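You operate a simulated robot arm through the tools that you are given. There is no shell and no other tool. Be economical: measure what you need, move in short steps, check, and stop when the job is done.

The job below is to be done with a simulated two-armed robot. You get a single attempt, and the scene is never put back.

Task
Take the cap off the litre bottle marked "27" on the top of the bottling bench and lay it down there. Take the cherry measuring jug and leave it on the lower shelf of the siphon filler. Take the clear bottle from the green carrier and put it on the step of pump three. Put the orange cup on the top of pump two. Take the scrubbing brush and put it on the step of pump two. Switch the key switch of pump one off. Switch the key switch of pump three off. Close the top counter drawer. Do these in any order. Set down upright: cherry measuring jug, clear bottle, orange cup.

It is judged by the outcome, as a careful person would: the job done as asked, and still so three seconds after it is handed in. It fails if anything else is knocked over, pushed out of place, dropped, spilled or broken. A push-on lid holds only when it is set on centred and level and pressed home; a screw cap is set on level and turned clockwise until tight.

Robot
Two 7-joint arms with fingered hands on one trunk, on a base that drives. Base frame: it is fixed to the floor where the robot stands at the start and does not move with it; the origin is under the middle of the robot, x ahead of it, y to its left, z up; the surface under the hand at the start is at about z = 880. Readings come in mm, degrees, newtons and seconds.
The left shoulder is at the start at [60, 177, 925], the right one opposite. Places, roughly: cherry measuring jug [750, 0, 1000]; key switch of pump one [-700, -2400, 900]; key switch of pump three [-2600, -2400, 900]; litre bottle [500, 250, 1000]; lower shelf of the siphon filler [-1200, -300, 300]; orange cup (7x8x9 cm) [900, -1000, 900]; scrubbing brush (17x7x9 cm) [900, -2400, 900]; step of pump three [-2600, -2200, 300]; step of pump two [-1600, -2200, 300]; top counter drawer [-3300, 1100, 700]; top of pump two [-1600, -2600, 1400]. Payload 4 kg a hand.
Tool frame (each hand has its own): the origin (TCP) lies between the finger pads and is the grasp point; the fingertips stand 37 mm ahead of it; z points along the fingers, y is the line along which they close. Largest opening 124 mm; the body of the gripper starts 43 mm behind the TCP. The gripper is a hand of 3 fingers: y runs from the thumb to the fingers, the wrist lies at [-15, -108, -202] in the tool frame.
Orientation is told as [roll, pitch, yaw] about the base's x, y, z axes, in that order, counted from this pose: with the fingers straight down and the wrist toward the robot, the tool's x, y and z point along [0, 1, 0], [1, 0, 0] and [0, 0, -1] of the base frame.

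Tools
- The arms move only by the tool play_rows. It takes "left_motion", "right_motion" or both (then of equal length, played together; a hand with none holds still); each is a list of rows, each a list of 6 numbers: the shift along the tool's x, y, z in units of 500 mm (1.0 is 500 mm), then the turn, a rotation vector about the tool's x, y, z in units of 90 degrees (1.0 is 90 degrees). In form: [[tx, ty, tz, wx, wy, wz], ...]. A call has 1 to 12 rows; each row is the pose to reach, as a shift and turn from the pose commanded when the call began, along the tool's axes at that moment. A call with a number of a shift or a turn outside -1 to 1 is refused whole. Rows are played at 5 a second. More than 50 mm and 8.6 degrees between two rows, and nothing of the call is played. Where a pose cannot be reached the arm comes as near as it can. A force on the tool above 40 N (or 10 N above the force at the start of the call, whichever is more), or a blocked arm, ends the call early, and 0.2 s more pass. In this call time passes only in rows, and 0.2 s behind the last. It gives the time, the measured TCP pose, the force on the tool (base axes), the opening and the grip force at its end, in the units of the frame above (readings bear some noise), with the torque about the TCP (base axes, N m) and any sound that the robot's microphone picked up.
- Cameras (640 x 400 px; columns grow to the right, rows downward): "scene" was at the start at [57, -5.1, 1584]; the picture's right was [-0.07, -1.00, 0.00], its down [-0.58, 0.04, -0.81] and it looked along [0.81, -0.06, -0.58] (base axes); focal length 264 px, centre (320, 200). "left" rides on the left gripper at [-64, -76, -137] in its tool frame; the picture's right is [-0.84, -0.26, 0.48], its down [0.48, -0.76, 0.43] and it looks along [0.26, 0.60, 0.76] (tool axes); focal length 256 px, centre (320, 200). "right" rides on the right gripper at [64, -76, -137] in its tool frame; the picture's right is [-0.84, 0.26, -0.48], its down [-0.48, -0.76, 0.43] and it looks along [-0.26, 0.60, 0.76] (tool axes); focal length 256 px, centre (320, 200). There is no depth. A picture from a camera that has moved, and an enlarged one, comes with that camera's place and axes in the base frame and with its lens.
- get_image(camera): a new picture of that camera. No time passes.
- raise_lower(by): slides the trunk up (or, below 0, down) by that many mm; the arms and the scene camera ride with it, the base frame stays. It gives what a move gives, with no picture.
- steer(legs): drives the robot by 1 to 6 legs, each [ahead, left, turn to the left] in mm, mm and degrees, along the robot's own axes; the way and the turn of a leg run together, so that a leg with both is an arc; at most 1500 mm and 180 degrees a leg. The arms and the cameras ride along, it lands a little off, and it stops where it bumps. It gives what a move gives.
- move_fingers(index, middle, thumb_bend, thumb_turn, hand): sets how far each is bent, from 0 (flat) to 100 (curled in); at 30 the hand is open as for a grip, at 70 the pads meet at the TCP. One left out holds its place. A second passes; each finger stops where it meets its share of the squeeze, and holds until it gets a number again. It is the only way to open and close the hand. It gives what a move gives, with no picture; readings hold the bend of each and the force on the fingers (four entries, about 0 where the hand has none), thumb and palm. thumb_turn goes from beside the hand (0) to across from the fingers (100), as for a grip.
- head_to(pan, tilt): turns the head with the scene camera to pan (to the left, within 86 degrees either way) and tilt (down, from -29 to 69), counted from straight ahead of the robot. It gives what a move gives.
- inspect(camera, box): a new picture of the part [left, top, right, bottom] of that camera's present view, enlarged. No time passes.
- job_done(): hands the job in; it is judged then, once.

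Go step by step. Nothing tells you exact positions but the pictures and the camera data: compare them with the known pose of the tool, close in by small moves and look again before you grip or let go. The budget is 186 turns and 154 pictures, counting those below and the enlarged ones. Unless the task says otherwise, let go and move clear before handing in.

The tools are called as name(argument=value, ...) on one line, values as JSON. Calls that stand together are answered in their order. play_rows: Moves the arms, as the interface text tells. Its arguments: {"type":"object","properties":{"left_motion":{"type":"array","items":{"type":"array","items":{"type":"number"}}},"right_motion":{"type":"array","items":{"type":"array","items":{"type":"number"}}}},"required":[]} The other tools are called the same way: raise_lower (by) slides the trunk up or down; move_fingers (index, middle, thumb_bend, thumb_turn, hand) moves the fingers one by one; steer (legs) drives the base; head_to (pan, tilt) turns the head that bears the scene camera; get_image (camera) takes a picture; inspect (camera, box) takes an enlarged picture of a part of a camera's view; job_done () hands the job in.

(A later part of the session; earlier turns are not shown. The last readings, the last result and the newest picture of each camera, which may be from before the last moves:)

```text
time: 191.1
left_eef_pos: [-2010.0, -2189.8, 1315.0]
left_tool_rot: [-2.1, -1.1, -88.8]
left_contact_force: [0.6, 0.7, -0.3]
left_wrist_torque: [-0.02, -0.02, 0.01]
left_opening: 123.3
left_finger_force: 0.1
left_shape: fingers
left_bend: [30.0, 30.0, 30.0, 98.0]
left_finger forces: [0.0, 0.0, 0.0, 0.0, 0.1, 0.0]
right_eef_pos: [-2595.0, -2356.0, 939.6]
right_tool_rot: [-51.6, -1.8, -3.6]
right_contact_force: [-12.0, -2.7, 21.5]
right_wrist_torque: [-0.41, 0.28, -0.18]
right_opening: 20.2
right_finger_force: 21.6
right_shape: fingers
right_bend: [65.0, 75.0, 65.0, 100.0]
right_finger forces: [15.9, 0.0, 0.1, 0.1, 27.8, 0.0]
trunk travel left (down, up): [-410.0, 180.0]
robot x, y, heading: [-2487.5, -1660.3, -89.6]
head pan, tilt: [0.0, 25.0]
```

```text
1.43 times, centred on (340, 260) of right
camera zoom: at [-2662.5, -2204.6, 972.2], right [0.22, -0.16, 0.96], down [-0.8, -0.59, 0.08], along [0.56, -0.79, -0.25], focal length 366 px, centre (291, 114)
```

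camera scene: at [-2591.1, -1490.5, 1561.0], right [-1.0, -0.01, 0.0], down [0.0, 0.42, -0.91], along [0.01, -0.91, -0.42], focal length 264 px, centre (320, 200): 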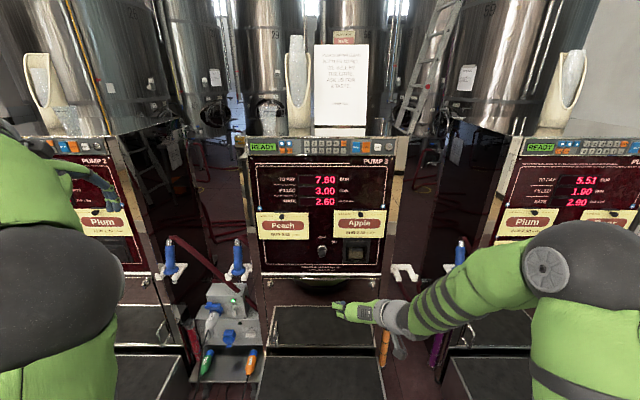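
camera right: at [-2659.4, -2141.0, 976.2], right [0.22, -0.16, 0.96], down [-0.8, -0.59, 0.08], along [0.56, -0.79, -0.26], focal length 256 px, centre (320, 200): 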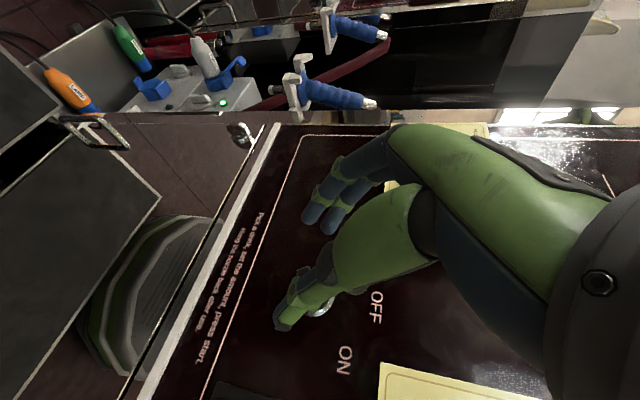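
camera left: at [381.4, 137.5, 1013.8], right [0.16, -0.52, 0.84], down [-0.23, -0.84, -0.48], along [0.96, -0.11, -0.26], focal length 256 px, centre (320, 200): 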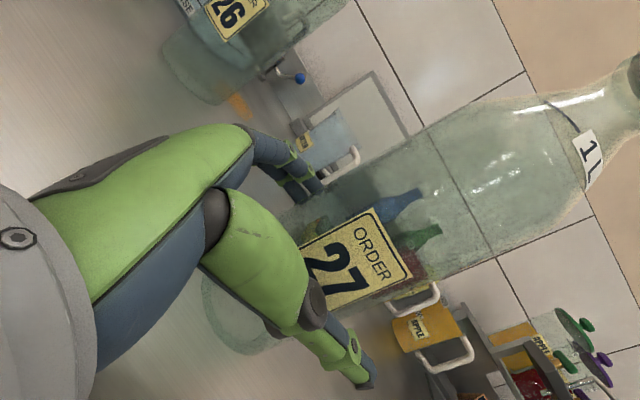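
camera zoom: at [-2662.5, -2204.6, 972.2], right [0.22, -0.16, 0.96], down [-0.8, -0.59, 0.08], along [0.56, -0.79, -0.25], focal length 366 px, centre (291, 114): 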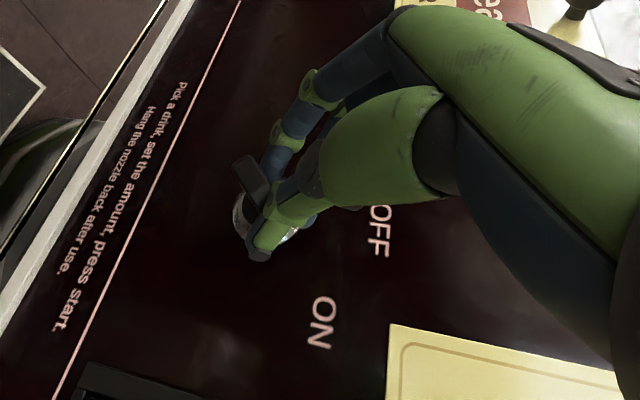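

move_fingers(hand="right", index=52, middle=52, thumb_bend=52)

play_rows(right_motion=[[0.03, 0, 0.012, 0, 0, 0], [0.036, 0, 0.022, 0, 0, 0]])

move_fingers(hand="right", index=75, middle=75, thumb_bend=75)

inspect(camera="right", box=[220, 120, 460, 400])

```text
time: 192.1
left_eef_pos: [-2009.1, -2191.6, 1314.8]
left_tool_rot: [-2.2, -1.1, -88.7]
left_contact_force: [-1.2, 1.1, 0.2]
left_wrist_torque: [0.0, -0.02, -0.01]
left_opening: 123.5
left_finger_force: 0.1
left_shape: fingers
left_bend: [30.0, 30.0, 30.0, 98.0]
left_finger forces: [0.1, 0.1, 0.1, 0.0, 0.0, 0.1]
right_eef_pos: [-2591.7, -2354.3, 935.4]
right_tool_rot: [-51.2, -1.8, -3.6]
right_contact_force: [1.0, 3.7, -0.1]
right_wrist_torque: [0.11, 0.03, 0.14]
right_opening: 55.8
right_finger_force: 1.4
right_shape: fingers
right_bend: [52.0, 52.0, 52.0, 98.0]
right_finger forces: [0.0, 3.4, 0.0, 0.0, 0.0, 0.0]
trunk travel left (down, up): [-410.0, 180.0]
robot x, y, heading: [-2487.3, -1658.4, -89.9]
head pan, tilt: [0.0, 25.0]
```

```text
time: 192.7
left_eef_pos: [-2008.7, -2191.0, 1314.3]
left_tool_rot: [-2.1, -1.1, -88.8]
left_contact_force: [-0.2, 0.3, 0.0]
left_wrist_torque: [0.03, 0.01, -0.03]
left_opening: 123.4
left_finger_force: 0.1
left_shape: fingers
left_bend: [30.0, 30.0, 30.0, 98.0]
left_finger forces: [0.0, 0.0, 0.1, 0.1, 0.0, 0.1]
right_eef_pos: [-2592.0, -2353.3, 915.0]
right_tool_rot: [-51.3, -1.9, -3.6]
right_contact_force: [0.9, -1.4, -0.1]
right_wrist_torque: [-0.06, -0.01, 0.01]
right_opening: 55.9
right_finger_force: 0.1
right_shape: fingers
right_bend: [52.0, 52.0, 52.0, 98.0]
right_finger forces: [0.1, 0.0, 0.1, 0.0, 0.0, 0.1]
trunk travel left (down, up): [-410.0, 180.0]
robot x, y, heading: [-2486.8, -1661.9, -89.3]
head pan, tilt: [0.0, 25.0]
```

```text
time: 193.7
left_eef_pos: [-2010.1, -2192.6, 1314.7]
left_tool_rot: [-2.1, -1.0, -88.8]
left_contact_force: [0.5, 0.5, -0.4]
left_wrist_torque: [-0.03, 0.0, -0.03]
left_opening: 123.4
left_finger_force: 0.0
left_shape: fingers
left_bend: [30.0, 30.0, 30.0, 98.0]
left_finger forces: [0.0, 0.0, 0.0, 0.1, 0.0, 0.1]
right_eef_pos: [-2593.1, -2352.8, 912.7]
right_tool_rot: [-51.0, -1.6, -3.6]
right_contact_force: [-5.7, 4.1, -19.6]
right_wrist_torque: [0.35, 0.11, 0.18]
right_opening: 1.8
right_finger_force: 19.9
right_shape: fingers
right_bend: [74.0, 66.0, 68.0, 95.0]
right_finger forces: [10.5, 14.7, 0.0, 0.0, 13.7, 0.1]
trunk travel left (down, up): [-410.0, 180.0]
robot x, y, heading: [-2487.2, -1660.2, -89.8]
head pan, tilt: [0.0, 25.0]
```

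```text
1.43 times, centred on (340, 260) of right
camera zoom: at [-2661.0, -2201.5, 947.2], right [0.22, -0.17, 0.96], down [-0.8, -0.59, 0.08], along [0.56, -0.79, -0.26], focal length 366 px, centre (291, 114)
```

zoom: 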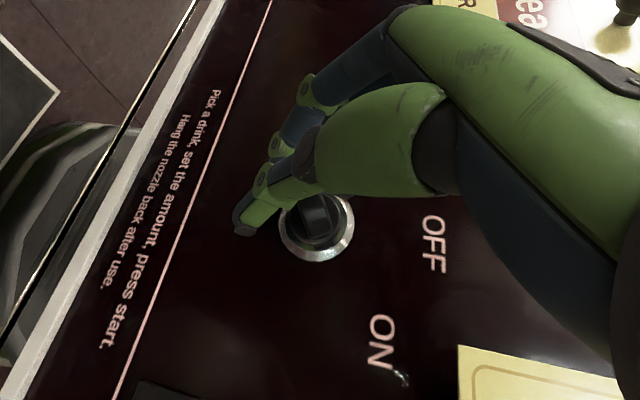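

move_fingers(hand="right", index=50, middle=50, thumb_bend=50)

play_rows(right_motion=[[0, 0, -0.08, 0, 0, 0], [0.05, 0, -0.16, 0, 0, 0], [0.12, 0, -0.16, 0, 0, 0]])

inspect(camera="scene", box=[335, 255, 375, 285])

inspect(camera="right", box=[260, 180, 500, 400])

```text
time: 194.7
left_eef_pos: [-2009.0, -2191.2, 1314.7]
left_tool_rot: [-2.0, -1.0, -88.7]
left_contact_force: [-0.1, -0.1, -0.4]
left_wrist_torque: [-0.03, 0.01, 0.01]
left_opening: 123.4
left_finger_force: 0.2
left_shape: fingers
left_bend: [30.0, 30.0, 30.0, 98.0]
left_finger forces: [0.1, 0.1, 0.0, 0.0, 0.0, 0.0]
right_eef_pos: [-2590.9, -2352.5, 916.2]
right_tool_rot: [-51.3, -1.8, -3.5]
right_contact_force: [-0.7, 0.0, 0.1]
right_wrist_torque: [0.01, 0.0, 0.01]
right_opening: 61.9
right_finger_force: 0.1
right_shape: fingers
right_bend: [50.0, 50.0, 50.0, 97.0]
right_finger forces: [0.0, 0.1, 0.0, 0.0, 0.0, 0.0]
trunk travel left (down, up): [-410.0, 180.0]
robot x, y, heading: [-2486.8, -1659.4, -89.6]
head pan, tilt: [0.0, 25.0]
```

```text
time: 195.5
left_eef_pos: [-2009.1, -2190.8, 1314.2]
left_tool_rot: [-2.1, -0.9, -88.9]
left_contact_force: [0.3, 0.8, 0.6]
left_wrist_torque: [-0.03, -0.01, 0.0]
left_opening: 123.4
left_finger_force: 0.1
left_shape: fingers
left_bend: [30.0, 30.0, 30.0, 98.0]
left_finger forces: [0.0, 0.0, 0.0, 0.0, 0.0, 0.0]
right_eef_pos: [-2584.8, -2252.1, 919.5]
right_tool_rot: [-51.2, -1.8, -3.4]
right_contact_force: [-0.3, -0.4, -0.4]
right_wrist_torque: [-0.02, -0.02, -0.01]
right_opening: 62.0
right_finger_force: 0.2
right_shape: fingers
right_bend: [50.0, 50.0, 50.0, 98.0]
right_finger forces: [0.0, 0.0, 0.0, 0.0, 0.1, 0.0]
trunk travel left (down, up): [-410.0, 180.0]
robot x, y, heading: [-2483.8, -1660.7, -89.8]
head pan, tilt: [0.0, 25.0]
```

```text
13.33 times, centred on (355, 270) of scene
camera zoom: at [-2487.0, -1722.9, 1561.0], right [-1.0, -0.01, 0.0], down [0.0, 0.42, -0.91], along [0.01, -0.91, -0.42], focal length 3516 px, centre (-147, -733)
```

zoom: 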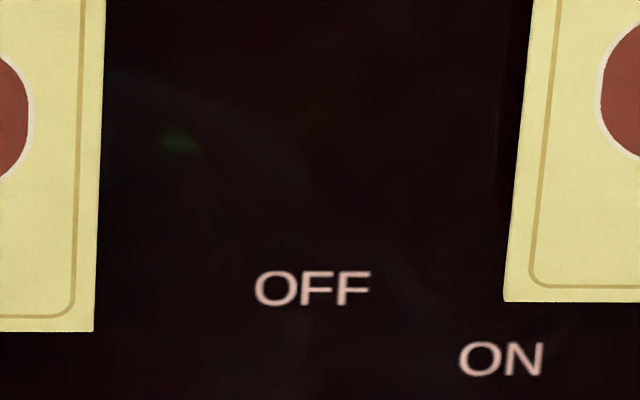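

```text
1.82 times, centred on (380, 290) of right
camera zoom: at [-2653.3, -2101.0, 953.2], right [0.22, -0.16, 0.96], down [-0.8, -0.59, 0.08], along [0.56, -0.79, -0.26], focal length 465 px, centre (211, 36)
```

zoom: 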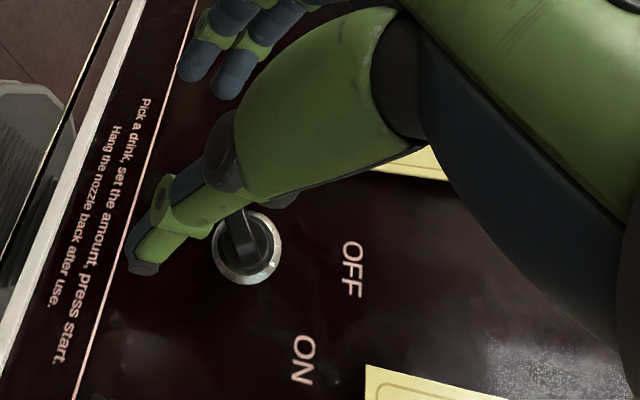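

inspect(camera="scene", box=[320, 255, 400, 315])

```text
6.67 times, centred on (360, 285) of scene
camera zoom: at [-2487.0, -1722.9, 1561.0], right [-1.0, -0.01, 0.0], down [0.0, 0.42, -0.91], along [0.01, -0.91, -0.42], focal length 1758 px, centre (53, -367)
```

zoom: 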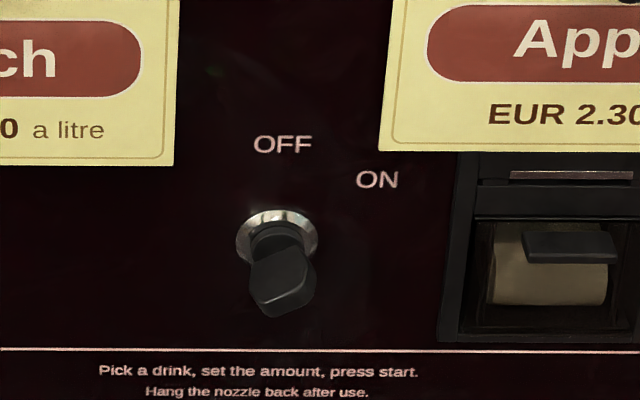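

inspect(camera="scene", box=[344, 282, 364, 297])

inspect(camera="right", box=[370, 280, 430, 340])

```text
16.00 times, centred on (354, 290) of scene
camera zoom: at [-2487.0, -1722.9, 1561.0], right [-1.0, -0.01, 0.0], down [0.0, 0.42, -0.91], along [0.01, -0.91, -0.42], focal length 4220 px, centre (-224, -1232)
```

zoom: 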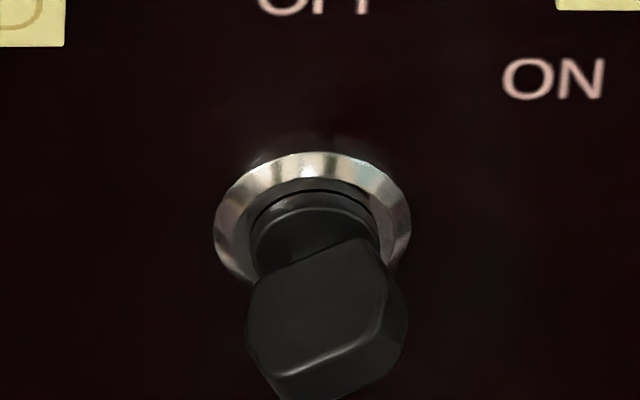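

```text
6.67 times, centred on (400, 310) of right
camera zoom: at [-2653.3, -2101.0, 953.2], right [0.22, -0.16, 0.96], down [-0.8, -0.59, 0.08], along [0.56, -0.79, -0.26], focal length 1707 px, centre (-213, -533)
```

zoom: 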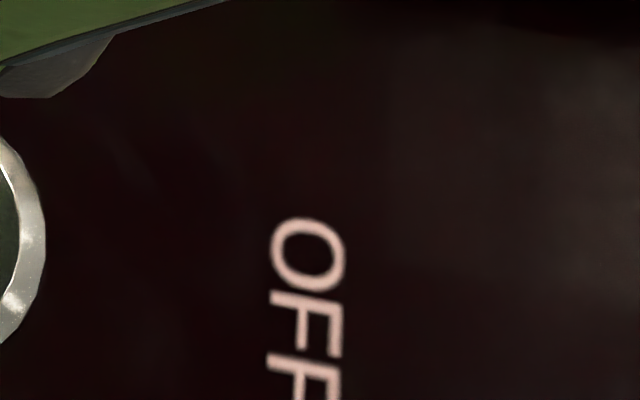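

The knob is still at ON; the fingers closed just in front of it. I go in ~25 mm deeper and squeeze again.

play_rows(right_motion=[[-0.04, 0, 0.05, 0, 0, 0], [-0.08, 0, 0.1, 0, 0, 0], [-0.12, -0.001, 0.161, 0, 0, 0], [-0.136, -0.001, 0.18, 0, 0, 0], [-0.15, -0.001, 0.198, 0, 0, 0]])

inspect(camera="right", box=[220, 120, 460, 400])

```text
time: 196.7
left_eef_pos: [-2009.2, -2189.1, 1315.1]
left_tool_rot: [-2.1, -1.1, -88.9]
left_contact_force: [0.7, 0.5, 0.1]
left_wrist_torque: [-0.02, 0.01, 0.01]
left_opening: 123.4
left_finger_force: 0.1
left_shape: fingers
left_bend: [30.0, 30.0, 30.0, 98.0]
left_finger forces: [0.0, 0.0, 0.0, 0.0, 0.0, 0.0]
right_eef_pos: [-2587.3, -2363.5, 911.4]
right_tool_rot: [-50.6, -1.8, -2.9]
right_contact_force: [3.1, 21.7, -0.2]
right_wrist_torque: [0.21, -0.07, 0.71]
right_opening: 63.7
right_finger_force: 11.0
right_shape: fingers
right_bend: [50.0, 48.0, 50.0, 97.0]
right_finger forces: [0.1, 20.9, 0.0, 0.0, 1.7, 0.0]
trunk travel left (down, up): [-410.0, 180.0]
robot x, y, heading: [-2485.9, -1660.6, -89.5]
head pan, tilt: [0.0, 25.0]
stopped in row 5 (right hand): the force on the tool passed its limit at 45 N (the readings are from after the stop); the commanded pose is now the measured one
```

```text
1.43 times, centred on (340, 260) of right
camera zoom: at [-2657.2, -2213.9, 947.2], right [0.22, -0.17, 0.96], down [-0.79, -0.61, 0.07], along [0.57, -0.78, -0.27], focal length 366 px, centre (291, 114)
```

zoom: 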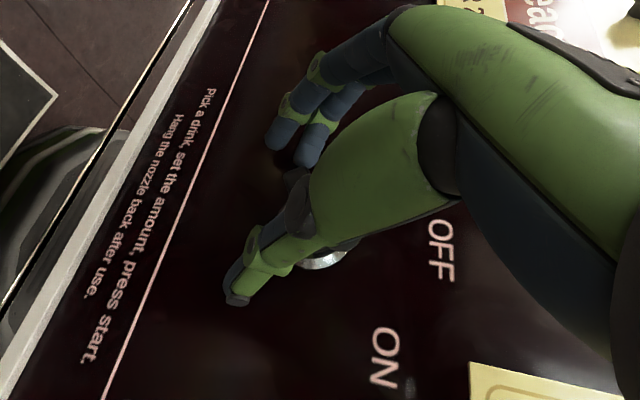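

play_rows(right_motion=[[0, -0.005, -0.06, 0, 0, 0], [0, -0.01, -0.06, 0, -0.09, 0], [0, -0.01, -0.06, 0, -0.18, 0], [0, -0.01, -0.06, 0, -0.267, 0], [0, -0.01, -0.02, 0, -0.267, 0]])

inspect(camera="right", box=[220, 120, 460, 400])

```text
time: 197.9
left_eef_pos: [-2007.4, -2186.6, 1315.4]
left_tool_rot: [-2.1, -1.1, -88.8]
left_contact_force: [-0.7, -0.1, -0.6]
left_wrist_torque: [-0.03, 0.01, -0.01]
left_opening: 123.3
left_finger_force: 0.0
left_shape: fingers
left_bend: [30.0, 30.0, 30.0, 98.0]
left_finger forces: [0.0, 0.0, 0.0, 0.0, 0.0, 0.0]
right_eef_pos: [-2592.6, -2355.8, 920.2]
right_tool_rot: [-74.9, -1.7, -2.8]
right_contact_force: [3.3, 18.8, 3.5]
right_wrist_torque: [-0.2, -0.1, 0.7]
right_opening: 62.3
right_finger_force: 9.3
right_shape: fingers
right_bend: [50.0, 49.0, 50.0, 98.0]
right_finger forces: [0.1, 18.9, 0.0, 0.0, 0.0, 0.0]
trunk travel left (down, up): [-410.0, 180.0]
robot x, y, heading: [-2484.5, -1659.5, -89.5]
head pan, tilt: [0.0, 25.0]
```

```text
1.43 times, centred on (340, 260) of right
camera zoom: at [-2661.0, -2202.9, 892.2], right [0.24, 0.23, 0.94], down [-0.8, -0.51, 0.33], along [0.56, -0.83, 0.06], focal length 366 px, centre (291, 114)
```

zoom: 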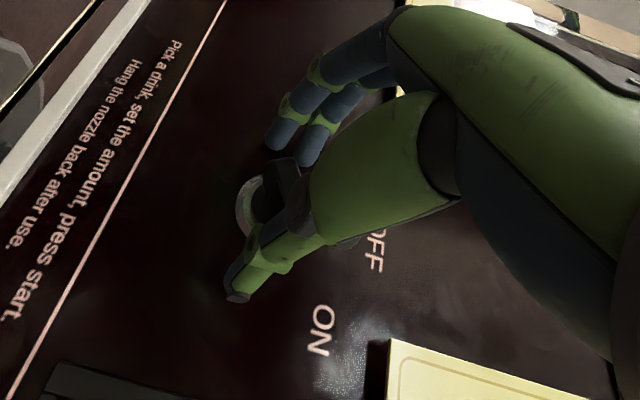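

play_rows(right_motion=[[0, 0.0, -0.03, 0, 0, 0], [0.0, 0.022, -0.03, 0, 0, 0], [0.008, 0.022, 0.0, 0, 0, 0], [0.014, 0.022, 0.02, 0, 0, 0]])

inspect(camera="right", box=[220, 120, 460, 400])

```text
time: 198.8
left_eef_pos: [-2009.5, -2188.0, 1315.1]
left_tool_rot: [-2.1, -1.1, -88.9]
left_contact_force: [0.5, -0.3, 0.2]
left_wrist_torque: [0.02, -0.04, -0.01]
left_opening: 123.3
left_finger_force: 0.2
left_shape: fingers
left_bend: [30.0, 30.0, 30.0, 98.0]
left_finger forces: [0.0, 0.0, 0.0, 0.1, 0.1, 0.0]
right_eef_pos: [-2578.6, -2358.0, 911.8]
right_tool_rot: [-74.4, -1.7, -2.3]
right_contact_force: [-1.4, 20.6, 3.9]
right_wrist_torque: [-0.09, -0.12, 0.72]
right_opening: 64.3
right_finger_force: 10.9
right_shape: fingers
right_bend: [50.0, 51.0, 50.0, 97.0]
right_finger forces: [5.7, 14.4, 0.1, 0.0, 2.5, 0.1]
trunk travel left (down, up): [-410.0, 180.0]
robot x, y, heading: [-2488.2, -1659.7, -89.6]
head pan, tilt: [0.0, 25.0]
stopped in row 4 (right hand): the force on the tool passed its limit at 47 N (the readings are from after the stop); the commanded pose is now the measured one
```

```text
1.43 times, centred on (340, 260) of right
camera zoom: at [-2648.6, -2205.2, 884.4], right [0.24, 0.23, 0.94], down [-0.79, -0.52, 0.33], along [0.56, -0.82, 0.06], focal length 366 px, centre (291, 114)
```

zoom: 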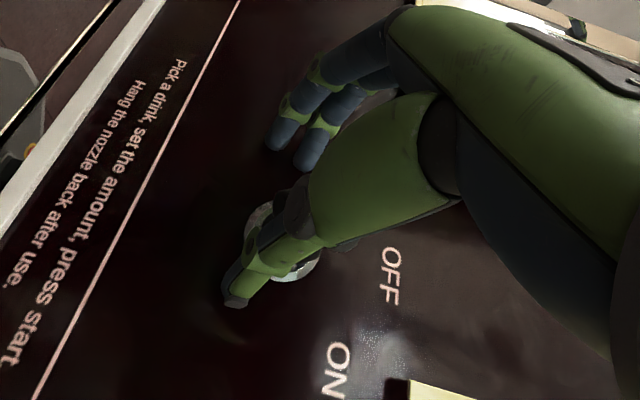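

play_rows(right_motion=[[0, -0.006, -0.008, 0, 0, 0]])

move_fingers(hand="right", index=75, middle=75, thumb_bend=75)

inspect(camera="right", box=[220, 120, 460, 400])

```text
time: 199.2
left_eef_pos: [-2009.0, -2189.2, 1314.6]
left_tool_rot: [-2.0, -1.1, -88.9]
left_contact_force: [0.4, 0.4, -0.2]
left_wrist_torque: [-0.02, -0.01, 0.0]
left_opening: 123.7
left_finger_force: 0.2
left_shape: fingers
left_bend: [30.0, 30.0, 30.0, 98.0]
left_finger forces: [0.0, 0.0, 0.0, 0.0, 0.0, 0.0]
right_eef_pos: [-2582.3, -2354.7, 911.2]
right_tool_rot: [-74.5, -1.7, -2.4]
right_contact_force: [0.7, 12.7, -1.8]
right_wrist_torque: [-0.02, -0.02, 0.45]
right_opening: 62.9
right_finger_force: 6.8
right_shape: fingers
right_bend: [50.0, 50.0, 50.0, 97.0]
right_finger forces: [0.0, 13.2, 0.0, 0.0, 0.4, 0.0]
trunk travel left (down, up): [-410.0, 180.0]
robot x, y, heading: [-2489.6, -1658.8, -89.6]
head pan, tilt: [0.0, 25.0]
```

```text
time: 200.2
left_eef_pos: [-2010.6, -2192.0, 1314.0]
left_tool_rot: [-1.9, -1.0, -89.0]
left_contact_force: [-0.6, -0.3, -0.4]
left_wrist_torque: [-0.04, -0.03, 0.01]
left_opening: 123.2
left_finger_force: 0.0
left_shape: fingers
left_bend: [30.0, 30.0, 30.0, 98.0]
left_finger forces: [0.1, 0.1, 0.0, 0.1, 0.1, 0.0]
right_eef_pos: [-2586.3, -2356.9, 908.7]
right_tool_rot: [-74.3, -1.7, -2.8]
right_contact_force: [-15.4, 0.5, -20.8]
right_wrist_torque: [0.15, 0.1, 0.31]
right_opening: 6.8
right_finger_force: 27.9
right_shape: fingers
right_bend: [73.0, 61.0, 66.0, 94.0]
right_finger forces: [11.2, 18.8, 0.1, 0.0, 25.2, 0.1]
trunk travel left (down, up): [-410.0, 180.0]
robot x, y, heading: [-2488.1, -1658.5, -89.6]
head pan, tilt: [0.0, 25.0]
```

```text
1.43 times, centred on (340, 260) of right
camera zoom: at [-2654.8, -2204.4, 883.5], right [0.24, 0.23, 0.94], down [-0.8, -0.51, 0.32], along [0.56, -0.83, 0.06], focal length 366 px, centre (291, 114)
```

zoom: 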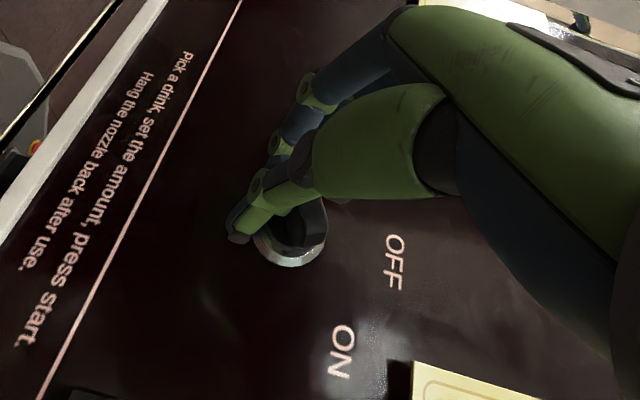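

move_fingers(hand="right", index=50, middle=50, thumb_bend=50)

play_rows(right_motion=[[-0.025, 0.0, 0.0, 0, 0, 0]])

move_fingers(hand="right", index=75, middle=75, thumb_bend=75)

inspect(camera="right", box=[220, 120, 460, 400])

```text
time: 201.2
left_eef_pos: [-2008.7, -2188.3, 1314.8]
left_tool_rot: [-2.1, -1.0, -88.8]
left_contact_force: [0.1, 0.2, -0.7]
left_wrist_torque: [0.01, -0.03, 0.01]
left_opening: 123.7
left_finger_force: 0.1
left_shape: fingers
left_bend: [30.0, 30.0, 30.0, 98.0]
left_finger forces: [0.0, 0.0, 0.0, 0.0, 0.0, 0.0]
right_eef_pos: [-2580.9, -2355.2, 913.9]
right_tool_rot: [-74.8, -1.7, -2.4]
right_contact_force: [2.1, 17.3, 2.6]
right_wrist_torque: [-0.19, -0.13, 0.62]
right_opening: 62.0
right_finger_force: 8.9
right_shape: fingers
right_bend: [50.0, 50.0, 50.0, 97.0]
right_finger forces: [0.0, 17.1, 0.0, 0.0, 0.6, 0.1]
trunk travel left (down, up): [-410.0, 180.0]
robot x, y, heading: [-2490.6, -1659.0, -89.6]
head pan, tilt: [0.0, 25.0]
```

```text
time: 201.6
left_eef_pos: [-2008.7, -2187.8, 1315.1]
left_tool_rot: [-2.1, -1.1, -88.8]
left_contact_force: [-0.5, -0.3, 0.8]
left_wrist_torque: [0.01, 0.02, 0.01]
left_opening: 123.2
left_finger_force: 0.2
left_shape: fingers
left_bend: [30.0, 30.0, 30.0, 98.0]
left_finger forces: [0.0, 0.0, 0.0, 0.0, 0.0, 0.0]
right_eef_pos: [-2582.4, -2356.4, 922.3]
right_tool_rot: [-74.2, -1.6, -2.5]
right_contact_force: [0.9, 30.3, -13.4]
right_wrist_torque: [0.46, 0.23, 0.89]
right_opening: 63.1
right_finger_force: 15.1
right_shape: fingers
right_bend: [50.0, 49.0, 50.0, 96.0]
right_finger forces: [3.7, 23.2, 0.0, 0.1, 3.4, 0.0]
trunk travel left (down, up): [-410.0, 180.0]
robot x, y, heading: [-2488.2, -1659.6, -89.6]
head pan, tilt: [0.0, 25.0]
```

```text
time: 202.6
left_eef_pos: [-2010.7, -2188.7, 1315.5]
left_tool_rot: [-2.0, -1.1, -88.9]
left_contact_force: [-0.6, -0.6, -0.3]
left_wrist_torque: [0.0, 0.01, -0.01]
left_opening: 123.4
left_finger_force: 0.2
left_shape: fingers
left_bend: [30.0, 30.0, 30.0, 98.0]
left_finger forces: [0.0, 0.0, 0.1, 0.0, 0.1, 0.1]
right_eef_pos: [-2587.8, -2359.9, 927.2]
right_tool_rot: [-74.7, -1.8, -2.8]
right_contact_force: [-22.8, 22.2, 8.4]
right_wrist_torque: [0.14, 0.2, 0.23]
right_opening: 31.4
right_finger_force: 24.8
right_shape: fingers
right_bend: [63.0, 75.0, 58.0, 97.0]
right_finger forces: [8.8, 4.6, 0.0, 0.0, 35.2, 0.0]
trunk travel left (down, up): [-410.0, 180.0]
robot x, y, heading: [-2487.9, -1658.7, -89.4]
head pan, tilt: [0.0, 25.0]
```

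```text
1.43 times, centred on (340, 260) of right
camera zoom: at [-2655.3, -2207.1, 899.0], right [0.24, 0.23, 0.94], down [-0.8, -0.51, 0.33], along [0.56, -0.83, 0.06], focal length 366 px, centre (291, 114)
```

zoom: 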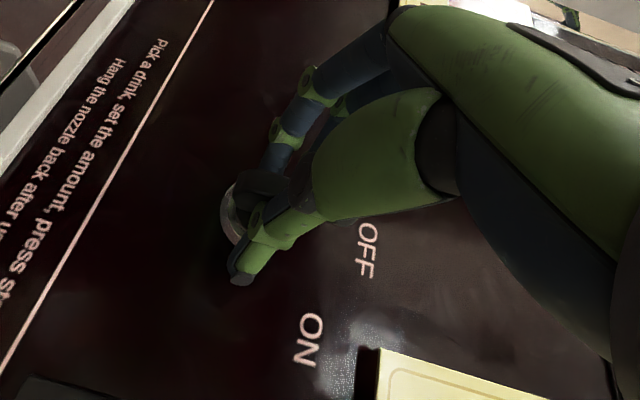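

play_rows(right_motion=[[0, 0.003, 0.0, 0, 0, -0.08], [0.002, 0.006, 0.0, 0, 0, -0.17], [0.004, 0.009, 0.0, 0, 0, -0.26], [0.006, 0.012, 0.0, 0, 0, -0.35], [0.008, 0.013, 0.0, 0, 0, -0.44], [0.01, 0.014, 0.0, 0, 0, -0.53]])

inspect(camera="right", box=[220, 120, 460, 400])

```text
time: 204.0
left_eef_pos: [-2012.4, -2188.4, 1316.2]
left_tool_rot: [-2.0, -1.1, -88.8]
left_contact_force: [-1.6, 0.3, -0.4]
left_wrist_torque: [0.03, -0.01, -0.02]
left_opening: 123.3
left_finger_force: 0.1
left_shape: fingers
left_bend: [30.0, 30.0, 30.0, 98.0]
left_finger forces: [0.0, 0.0, 0.0, 0.1, 0.0, 0.0]
right_eef_pos: [-2580.9, -2358.3, 920.0]
right_tool_rot: [-68.2, 43.9, 13.2]
right_contact_force: [-30.6, 11.8, 9.2]
right_wrist_torque: [-0.07, -0.19, 0.01]
right_opening: 25.5
right_finger_force: 26.0
right_shape: fingers
right_bend: [73.0, 75.0, 58.0, 90.0]
right_finger forces: [8.6, 0.0, 0.0, 0.0, 42.7, 0.0]
trunk travel left (down, up): [-410.0, 180.0]
robot x, y, heading: [-2485.6, -1660.7, -89.6]
head pan, tilt: [0.0, 25.0]
```

```text
1.43 times, centred on (340, 260) of right
camera zoom: at [-2674.5, -2224.6, 966.6], right [0.79, 0.33, 0.51], down [-0.21, -0.65, 0.73], along [0.57, -0.69, -0.45], focal length 366 px, centre (291, 114)
```

zoom: 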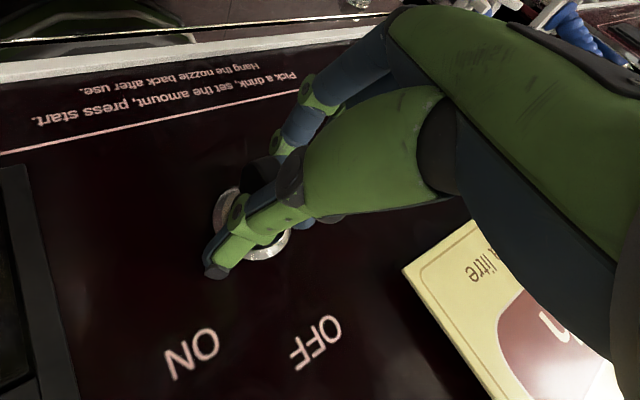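

move_fingers(hand="right", index=48, middle=48, thumb_bend=48)

play_rows(right_motion=[[0, 0, -0.08, 0, 0, 0], [0.0, 0, -0.16, 0, 0, 0]])

inspect(camera="right", box=[220, 200, 380, 400])

inspect(camera="scene", box=[320, 255, 400, 315])

```text
time: 205.0
left_eef_pos: [-2008.8, -2187.2, 1315.8]
left_tool_rot: [-2.1, -1.0, -88.8]
left_contact_force: [0.2, 0.5, 0.1]
left_wrist_torque: [-0.01, 0.01, -0.01]
left_opening: 123.2
left_finger_force: 0.1
left_shape: fingers
left_bend: [30.0, 30.0, 30.0, 98.0]
left_finger forces: [0.0, 0.1, 0.0, 0.1, 0.0, 0.1]
right_eef_pos: [-2576.7, -2355.2, 918.6]
right_tool_rot: [-68.1, 43.7, 13.6]
right_contact_force: [-4.5, 33.7, -9.7]
right_wrist_torque: [-0.06, -0.44, -1.55]
right_opening: 65.3
right_finger_force: 18.5
right_shape: fingers
right_bend: [48.0, 48.0, 50.0, 90.0]
right_finger forces: [0.1, 0.0, 0.0, 0.0, 36.6, 0.0]
trunk travel left (down, up): [-410.0, 180.0]
robot x, y, heading: [-2486.9, -1660.8, -89.6]
head pan, tilt: [0.0, 25.0]
```

```text
time: 205.6
left_eef_pos: [-2009.0, -2190.6, 1314.8]
left_tool_rot: [-2.1, -1.1, -88.7]
left_contact_force: [-0.6, -0.9, -0.6]
left_wrist_torque: [-0.02, 0.01, -0.01]
left_opening: 123.5
left_finger_force: 0.0
left_shape: fingers
left_bend: [30.0, 30.0, 30.0, 98.0]
left_finger forces: [0.0, 0.0, 0.0, 0.0, 0.0, 0.0]
right_eef_pos: [-2573.4, -2281.9, 941.7]
right_tool_rot: [-68.5, 43.8, 13.1]
right_contact_force: [-0.7, -0.2, 0.6]
right_wrist_torque: [0.0, 0.03, -0.01]
right_opening: 68.1
right_finger_force: 0.0
right_shape: fingers
right_bend: [48.0, 48.0, 48.0, 98.0]
right_finger forces: [0.1, 0.0, 0.1, 0.0, 0.0, 0.1]
trunk travel left (down, up): [-410.0, 180.0]
robot x, y, heading: [-2486.5, -1662.4, -89.6]
head pan, tilt: [0.0, 25.0]
```

```text
2.00 times, centred on (300, 300) of right
camera zoom: at [-2668.1, -2149.3, 988.2], right [0.79, 0.33, 0.51], down [-0.2, -0.64, 0.74], along [0.58, -0.69, -0.44], focal length 512 px, centre (360, 0)
```

zoom: 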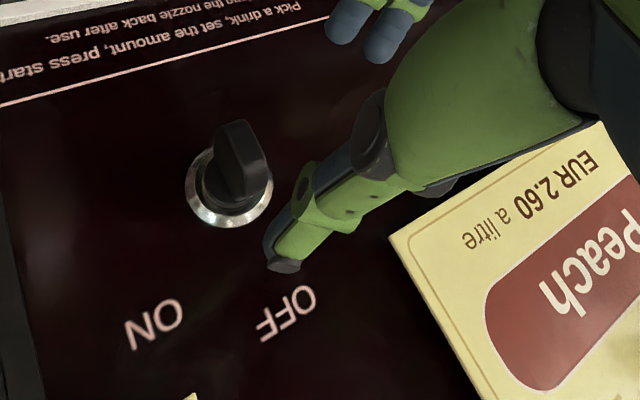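

```text
6.67 times, centred on (360, 285) of scene
camera zoom: at [-2486.9, -1721.0, 1561.1], right [-1.0, -0.01, 0.0], down [0.0, 0.42, -0.91], along [0.01, -0.91, -0.42], focal length 1758 px, centre (53, -367)
```

zoom: 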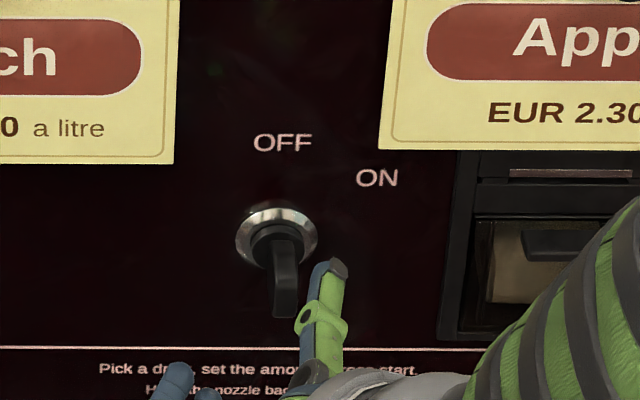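

Pump three's key is now vertical at OFF. I restore the wrist roll, back off and drive to pump one.

play_rows(right_motion=[[0, 0, -0.02, 0, 0, 0.09], [0, 0, -0.04, 0, 0, 0.18], [0, 0, -0.06, 0, 0, 0.27], [0, 0, -0.08, 0, 0, 0.36], [0, 0, -0.08, 0, 0, 0.45], [0, 0, -0.08, 0, 0, 0.53]])

steer(legs=[[-200, 0, 0], [0, 1000, 0], [0, 900, 0]])

get_image(camera="scene")

```text
time: 207.0
left_eef_pos: [-2009.4, -2190.0, 1315.2]
left_tool_rot: [-2.1, -1.0, -88.8]
left_contact_force: [-0.1, 0.3, -0.4]
left_wrist_torque: [-0.01, 0.04, 0.02]
left_opening: 123.3
left_finger_force: 0.0
left_shape: fingers
left_bend: [30.0, 30.0, 30.0, 98.0]
left_finger forces: [0.0, 0.0, 0.0, 0.0, 0.0, 0.0]
right_eef_pos: [-2572.3, -2242.8, 951.3]
right_tool_rot: [-74.5, -1.9, -2.7]
right_contact_force: [-0.1, 1.1, 0.3]
right_wrist_torque: [0.0, 0.01, 0.0]
right_opening: 67.9
right_finger_force: 0.1
right_shape: fingers
right_bend: [48.0, 48.0, 48.0, 98.0]
right_finger forces: [0.1, 0.0, 0.0, 0.0, 0.1, 0.0]
trunk travel left (down, up): [-410.0, 180.0]
robot x, y, heading: [-2488.5, -1661.4, -89.7]
head pan, tilt: [0.0, 25.0]
```

```text
time: 217.8
left_eef_pos: [-107.4, -1986.2, 1314.9]
left_tool_rot: [-2.1, -1.0, -89.5]
left_contact_force: [0.1, -0.4, -0.2]
left_wrist_torque: [-0.03, 0.04, 0.0]
left_opening: 123.3
left_finger_force: 0.1
left_shape: fingers
left_bend: [30.0, 30.0, 30.0, 98.0]
left_finger forces: [0.0, 0.0, 0.0, 0.0, 0.0, 0.1]
right_eef_pos: [-671.9, -2033.2, 951.4]
right_tool_rot: [-74.6, -1.7, -3.2]
right_contact_force: [0.4, -0.1, 0.0]
right_wrist_torque: [0.01, -0.06, 0.0]
right_opening: 68.0
right_finger_force: 0.1
right_shape: fingers
right_bend: [48.0, 48.0, 48.0, 98.0]
right_finger forces: [0.0, 0.1, 0.0, 0.1, 0.0, 0.0]
trunk travel left (down, up): [-410.0, 180.0]
robot x, y, heading: [-579.8, -1455.0, -90.2]
head pan, tilt: [0.0, 25.0]
```

```text
52 pictures are left
camera scene: at [-580.0, -1512.4, 1561.0], right [-1.0, 0.0, 0.0], down [0.0, 0.42, -0.91], along [0.0, -0.91, -0.42], focal length 264 px, centre (320, 200)
```

scene: 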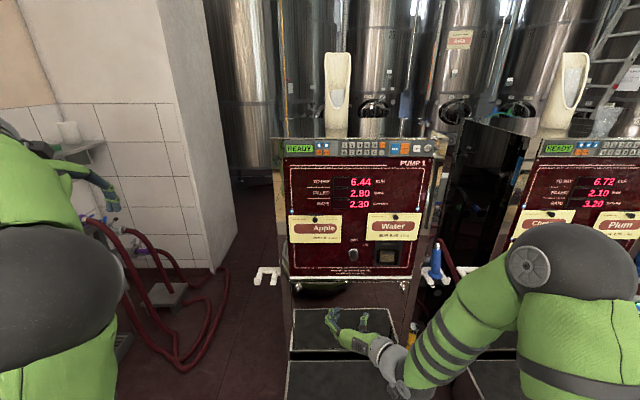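

inspect(camera="scene", box=[334, 234, 374, 264])

```text
13.33 times, centred on (354, 249) of scene
camera zoom: at [-580.0, -1512.4, 1561.0], right [-1.0, 0.0, 0.0], down [0.0, 0.42, -0.91], along [0.0, -0.91, -0.42], focal length 3516 px, centre (-133, -453)
```

zoom: 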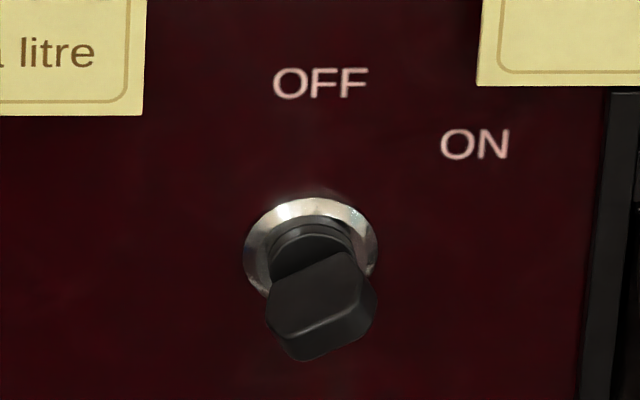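

steer(legs=[[265, -37, 0]])

move_fingers(hand="right", index=50, middle=50, thumb_bend=50)

```text
time: 219.7
left_eef_pos: [-143.7, -2248.7, 1313.0]
left_tool_rot: [-2.1, -1.0, -89.2]
left_contact_force: [-0.8, 0.0, -1.1]
left_wrist_torque: [0.01, 0.0, 0.01]
left_opening: 123.6
left_finger_force: 0.0
left_shape: fingers
left_bend: [30.0, 30.0, 30.0, 98.0]
left_finger forces: [0.0, 0.0, 0.0, 0.0, 0.0, 0.0]
right_eef_pos: [-706.2, -2298.0, 951.2]
right_tool_rot: [-74.5, -1.7, -3.0]
right_contact_force: [-0.4, 0.0, -0.7]
right_wrist_torque: [0.01, -0.01, 0.01]
right_opening: 67.8
right_finger_force: 0.0
right_shape: fingers
right_bend: [48.0, 48.0, 48.0, 98.0]
right_finger forces: [0.1, 0.0, 0.1, 0.0, 0.1, 0.0]
trunk travel left (down, up): [-410.0, 180.0]
robot x, y, heading: [-619.0, -1712.0, -89.9]
head pan, tilt: [0.0, 25.0]
```

```text
time: 220.7
left_eef_pos: [-140.6, -2247.5, 1314.3]
left_tool_rot: [-2.1, -1.0, -89.2]
left_contact_force: [-0.7, -0.4, 0.0]
left_wrist_torque: [0.01, 0.03, 0.03]
left_opening: 123.3
left_finger_force: 0.0
left_shape: fingers
left_bend: [30.0, 30.0, 30.0, 98.0]
left_finger forces: [0.1, 0.1, 0.0, 0.0, 0.0, 0.1]
right_eef_pos: [-705.7, -2296.9, 951.0]
right_tool_rot: [-74.6, -1.7, -3.0]
right_contact_force: [-0.8, 0.7, 0.1]
right_wrist_torque: [0.0, 0.0, -0.02]
right_opening: 62.4
right_finger_force: 0.1
right_shape: fingers
right_bend: [50.0, 50.0, 50.0, 98.0]
right_finger forces: [0.0, 0.0, 0.0, 0.1, 0.0, 0.1]
trunk travel left (down, up): [-410.0, 180.0]
robot x, y, heading: [-616.6, -1713.0, -90.0]
head pan, tilt: [0.0, 25.0]
```

play_rows(right_motion=[[0.015, 0.002, 0.03, 0, 0, 0], [0.029, 0.003, 0.06, 0, 0, 0], [0.029, 0.003, 0.1, 0, 0, 0], [0.029, 0.003, 0.124, 0, 0, 0]])

move_fingers(hand="right", index=75, middle=75, thumb_bend=75)

inspect(camera="right", box=[220, 120, 460, 400])

```text
time: 221.7
left_eef_pos: [-143.4, -2246.5, 1314.6]
left_tool_rot: [-2.1, -1.1, -89.3]
left_contact_force: [-0.2, 0.2, 0.6]
left_wrist_torque: [0.03, 0.02, -0.02]
left_opening: 123.5
left_finger_force: 0.0
left_shape: fingers
left_bend: [30.0, 30.0, 30.0, 98.0]
left_finger forces: [0.1, 0.1, 0.1, 0.1, 0.1, 0.1]
right_eef_pos: [-708.7, -2351.7, 921.5]
right_tool_rot: [-74.5, -1.8, -2.9]
right_contact_force: [-4.8, 11.3, 2.3]
right_wrist_torque: [0.02, 0.07, -0.05]
right_opening: 67.0
right_finger_force: 5.3
right_shape: fingers
right_bend: [50.0, 50.0, 49.0, 97.0]
right_finger forces: [0.0, 3.8, 0.1, 0.0, 7.1, 0.1]
trunk travel left (down, up): [-410.0, 180.0]
robot x, y, heading: [-616.9, -1714.6, -89.9]
head pan, tilt: [0.0, 25.0]
```

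```text
time: 222.7
left_eef_pos: [-145.0, -2247.0, 1315.5]
left_tool_rot: [-2.0, -1.0, -89.2]
left_contact_force: [0.5, 0.1, -1.8]
left_wrist_torque: [0.02, -0.01, 0.03]
left_opening: 123.4
left_finger_force: 0.2
left_shape: fingers
left_bend: [30.0, 30.0, 30.0, 98.0]
left_finger forces: [0.0, 0.0, 0.0, 0.1, 0.0, 0.0]
right_eef_pos: [-709.0, -2353.1, 920.0]
right_tool_rot: [-74.4, -1.8, -3.0]
right_contact_force: [-22.1, 10.0, -0.9]
right_wrist_torque: [0.1, 0.28, -0.38]
right_opening: 38.2
right_finger_force: 20.0
right_shape: fingers
right_bend: [71.0, 75.0, 53.0, 97.0]
right_finger forces: [7.7, 3.1, 0.0, 0.1, 28.9, 0.0]
trunk travel left (down, up): [-410.0, 180.0]
robot x, y, heading: [-616.0, -1715.2, -90.1]
head pan, tilt: [0.0, 25.0]
```

```text
1.43 times, centred on (340, 260) of right
camera zoom: at [-776.8, -2199.9, 893.9], right [0.24, 0.23, 0.94], down [-0.8, -0.51, 0.33], along [0.55, -0.83, 0.06], focal length 366 px, centre (291, 114)
```

zoom: 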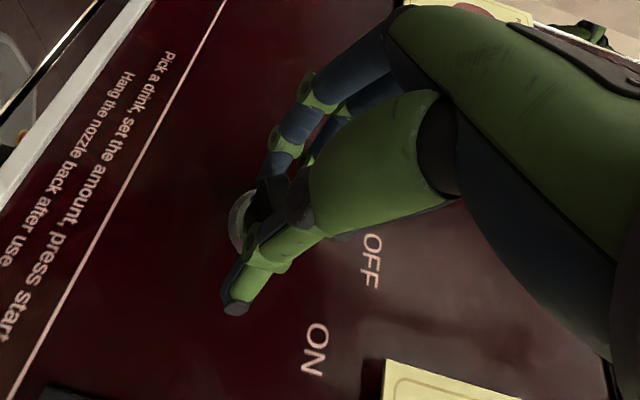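

play_rows(right_motion=[[0, 0.003, 0.0, 0, 0, -0.08], [0.002, 0.006, 0.0, 0, 0, -0.17], [0.004, 0.009, 0.0, 0, 0, -0.26], [0.006, 0.012, 0.0, 0, 0, -0.35], [0.008, 0.013, 0.0, 0, 0, -0.44], [0.01, 0.014, 0.0, 0, 0, -0.53], [0.01, 0.016, 0.0, 0, 0, -0.6]])

move_fingers(hand="right", index=48, middle=48, thumb_bend=48)

play_rows(right_motion=[[0, 0, -0.08, 0, 0, 0], [0.0, 0, -0.16, 0, 0, 0]])

inspect(camera="right", box=[220, 200, 380, 400])

```text
time: 224.3
left_eef_pos: [-145.6, -2245.4, 1316.5]
left_tool_rot: [-2.0, -1.1, -89.2]
left_contact_force: [0.5, -0.6, 0.3]
left_wrist_torque: [0.01, 0.0, 0.0]
left_opening: 123.2
left_finger_force: 0.1
left_shape: fingers
left_bend: [30.0, 30.0, 30.0, 98.0]
left_finger forces: [0.0, 0.0, 0.0, 0.0, 0.1, 0.0]
right_eef_pos: [-700.6, -2351.3, 920.2]
right_tool_rot: [-66.0, 49.6, 16.4]
right_contact_force: [-24.6, 18.9, 11.4]
right_wrist_torque: [-0.31, 0.07, -0.76]
right_opening: 28.8
right_finger_force: 15.2
right_shape: fingers
right_bend: [72.0, 75.0, 54.0, 91.0]
right_finger forces: [0.4, 0.1, 0.0, 0.0, 30.3, 0.0]
trunk travel left (down, up): [-410.0, 180.0]
robot x, y, heading: [-617.6, -1716.8, -89.8]
head pan, tilt: [0.0, 25.0]
```

```text
time: 225.3
left_eef_pos: [-143.3, -2246.7, 1313.9]
left_tool_rot: [-2.1, -1.0, -89.1]
left_contact_force: [0.4, 0.3, 0.3]
left_wrist_torque: [0.0, -0.05, 0.0]
left_opening: 123.2
left_finger_force: 0.0
left_shape: fingers
left_bend: [30.0, 30.0, 30.0, 98.0]
left_finger forces: [0.1, 0.0, 0.0, 0.0, 0.1, 0.1]
right_eef_pos: [-697.7, -2351.3, 917.3]
right_tool_rot: [-65.8, 49.5, 16.6]
right_contact_force: [4.8, 13.5, 1.1]
right_wrist_torque: [-0.45, 0.13, -0.23]
right_opening: 68.4
right_finger_force: 6.8
right_shape: fingers
right_bend: [48.0, 48.0, 49.0, 99.0]
right_finger forces: [0.0, 0.1, 0.0, 0.0, 13.7, 0.0]
trunk travel left (down, up): [-410.0, 180.0]
robot x, y, heading: [-620.7, -1711.1, -90.0]
head pan, tilt: [0.0, 25.0]
```

```text
time: 225.9
left_eef_pos: [-142.2, -2246.8, 1314.6]
left_tool_rot: [-2.1, -1.1, -89.2]
left_contact_force: [-0.1, 0.7, 0.5]
left_wrist_torque: [-0.02, -0.01, -0.02]
left_opening: 123.3
left_finger_force: 0.0
left_shape: fingers
left_bend: [30.0, 30.0, 30.0, 98.0]
left_finger forces: [0.0, 0.1, 0.1, 0.0, 0.0, 0.0]
right_eef_pos: [-696.0, -2273.9, 938.6]
right_tool_rot: [-65.7, 49.6, 16.6]
right_contact_force: [0.4, 0.7, -0.2]
right_wrist_torque: [-0.02, 0.0, 0.0]
right_opening: 68.5
right_finger_force: 0.0
right_shape: fingers
right_bend: [48.0, 48.0, 48.0, 98.0]
right_finger forces: [0.0, 0.1, 0.1, 0.0, 0.1, 0.0]
trunk travel left (down, up): [-410.0, 180.0]
robot x, y, heading: [-620.2, -1716.4, -89.9]
head pan, tilt: [0.0, 25.0]
```

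```text
2.00 times, centred on (300, 300) of right
camera zoom: at [-787.8, -2144.1, 996.6], right [0.83, 0.35, 0.43], down [-0.11, -0.65, 0.75], along [0.54, -0.67, -0.51], focal length 512 px, centre (360, 0)
```

zoom: 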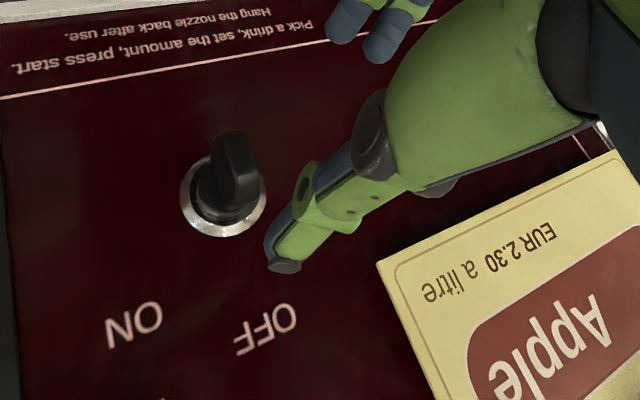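

inspect(camera="scene", box=[320, 255, 400, 315])

play_rows(right_motion=[[0, 0, -0.02, 0, 0, 0.09], [0, 0, -0.04, 0, 0, 0.18], [0, 0, -0.06, 0, 0, 0.27], [0, 0, -0.08, 0, 0, 0.36], [0, 0, -0.1, 0, 0, 0.45], [0, 0, -0.1, 0, 0, 0.53], [0, 0, -0.1, 0, 0, 0.6]])

```text
6.67 times, centred on (360, 285) of scene
camera zoom: at [-618.2, -1775.4, 1561.0], right [-1.0, 0.0, 0.0], down [0.0, 0.42, -0.91], along [0.0, -0.91, -0.42], focal length 1758 px, centre (53, -367)
```

zoom: 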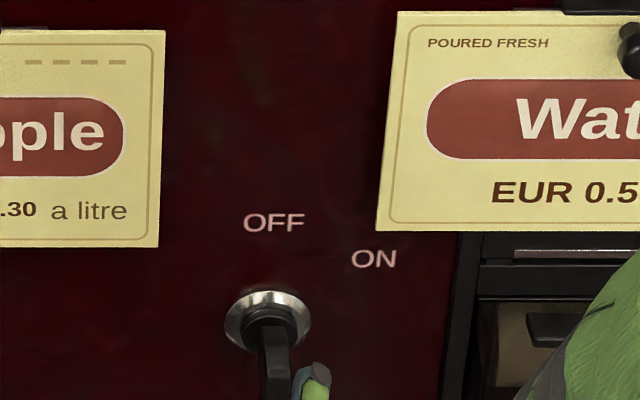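

```text
time: 227.5
left_eef_pos: [-143.1, -2247.5, 1314.8]
left_tool_rot: [-2.1, -0.9, -89.2]
left_contact_force: [0.4, -0.1, -0.5]
left_wrist_torque: [-0.01, 0.0, -0.01]
left_opening: 123.5
left_finger_force: 0.0
left_shape: fingers
left_bend: [30.0, 30.0, 30.0, 98.0]
left_finger forces: [0.0, 0.0, 0.0, 0.1, 0.0, 0.0]
right_eef_pos: [-685.9, -2258.8, 947.6]
right_tool_rot: [-74.5, -1.9, -2.9]
right_contact_force: [0.3, 0.2, -0.4]
right_wrist_torque: [-0.01, -0.02, 0.02]
right_opening: 67.9
right_finger_force: 0.1
right_shape: fingers
right_bend: [48.0, 48.0, 48.0, 98.0]
right_finger forces: [0.1, 0.1, 0.0, 0.0, 0.0, 0.1]
right hand out of reach, approached as far as the arm can: row 4, 5, 6, 7
trunk travel left (down, up): [-410.0, 180.0]
robot x, y, heading: [-619.0, -1716.7, -90.0]
head pan, tilt: [0.0, 25.0]
```

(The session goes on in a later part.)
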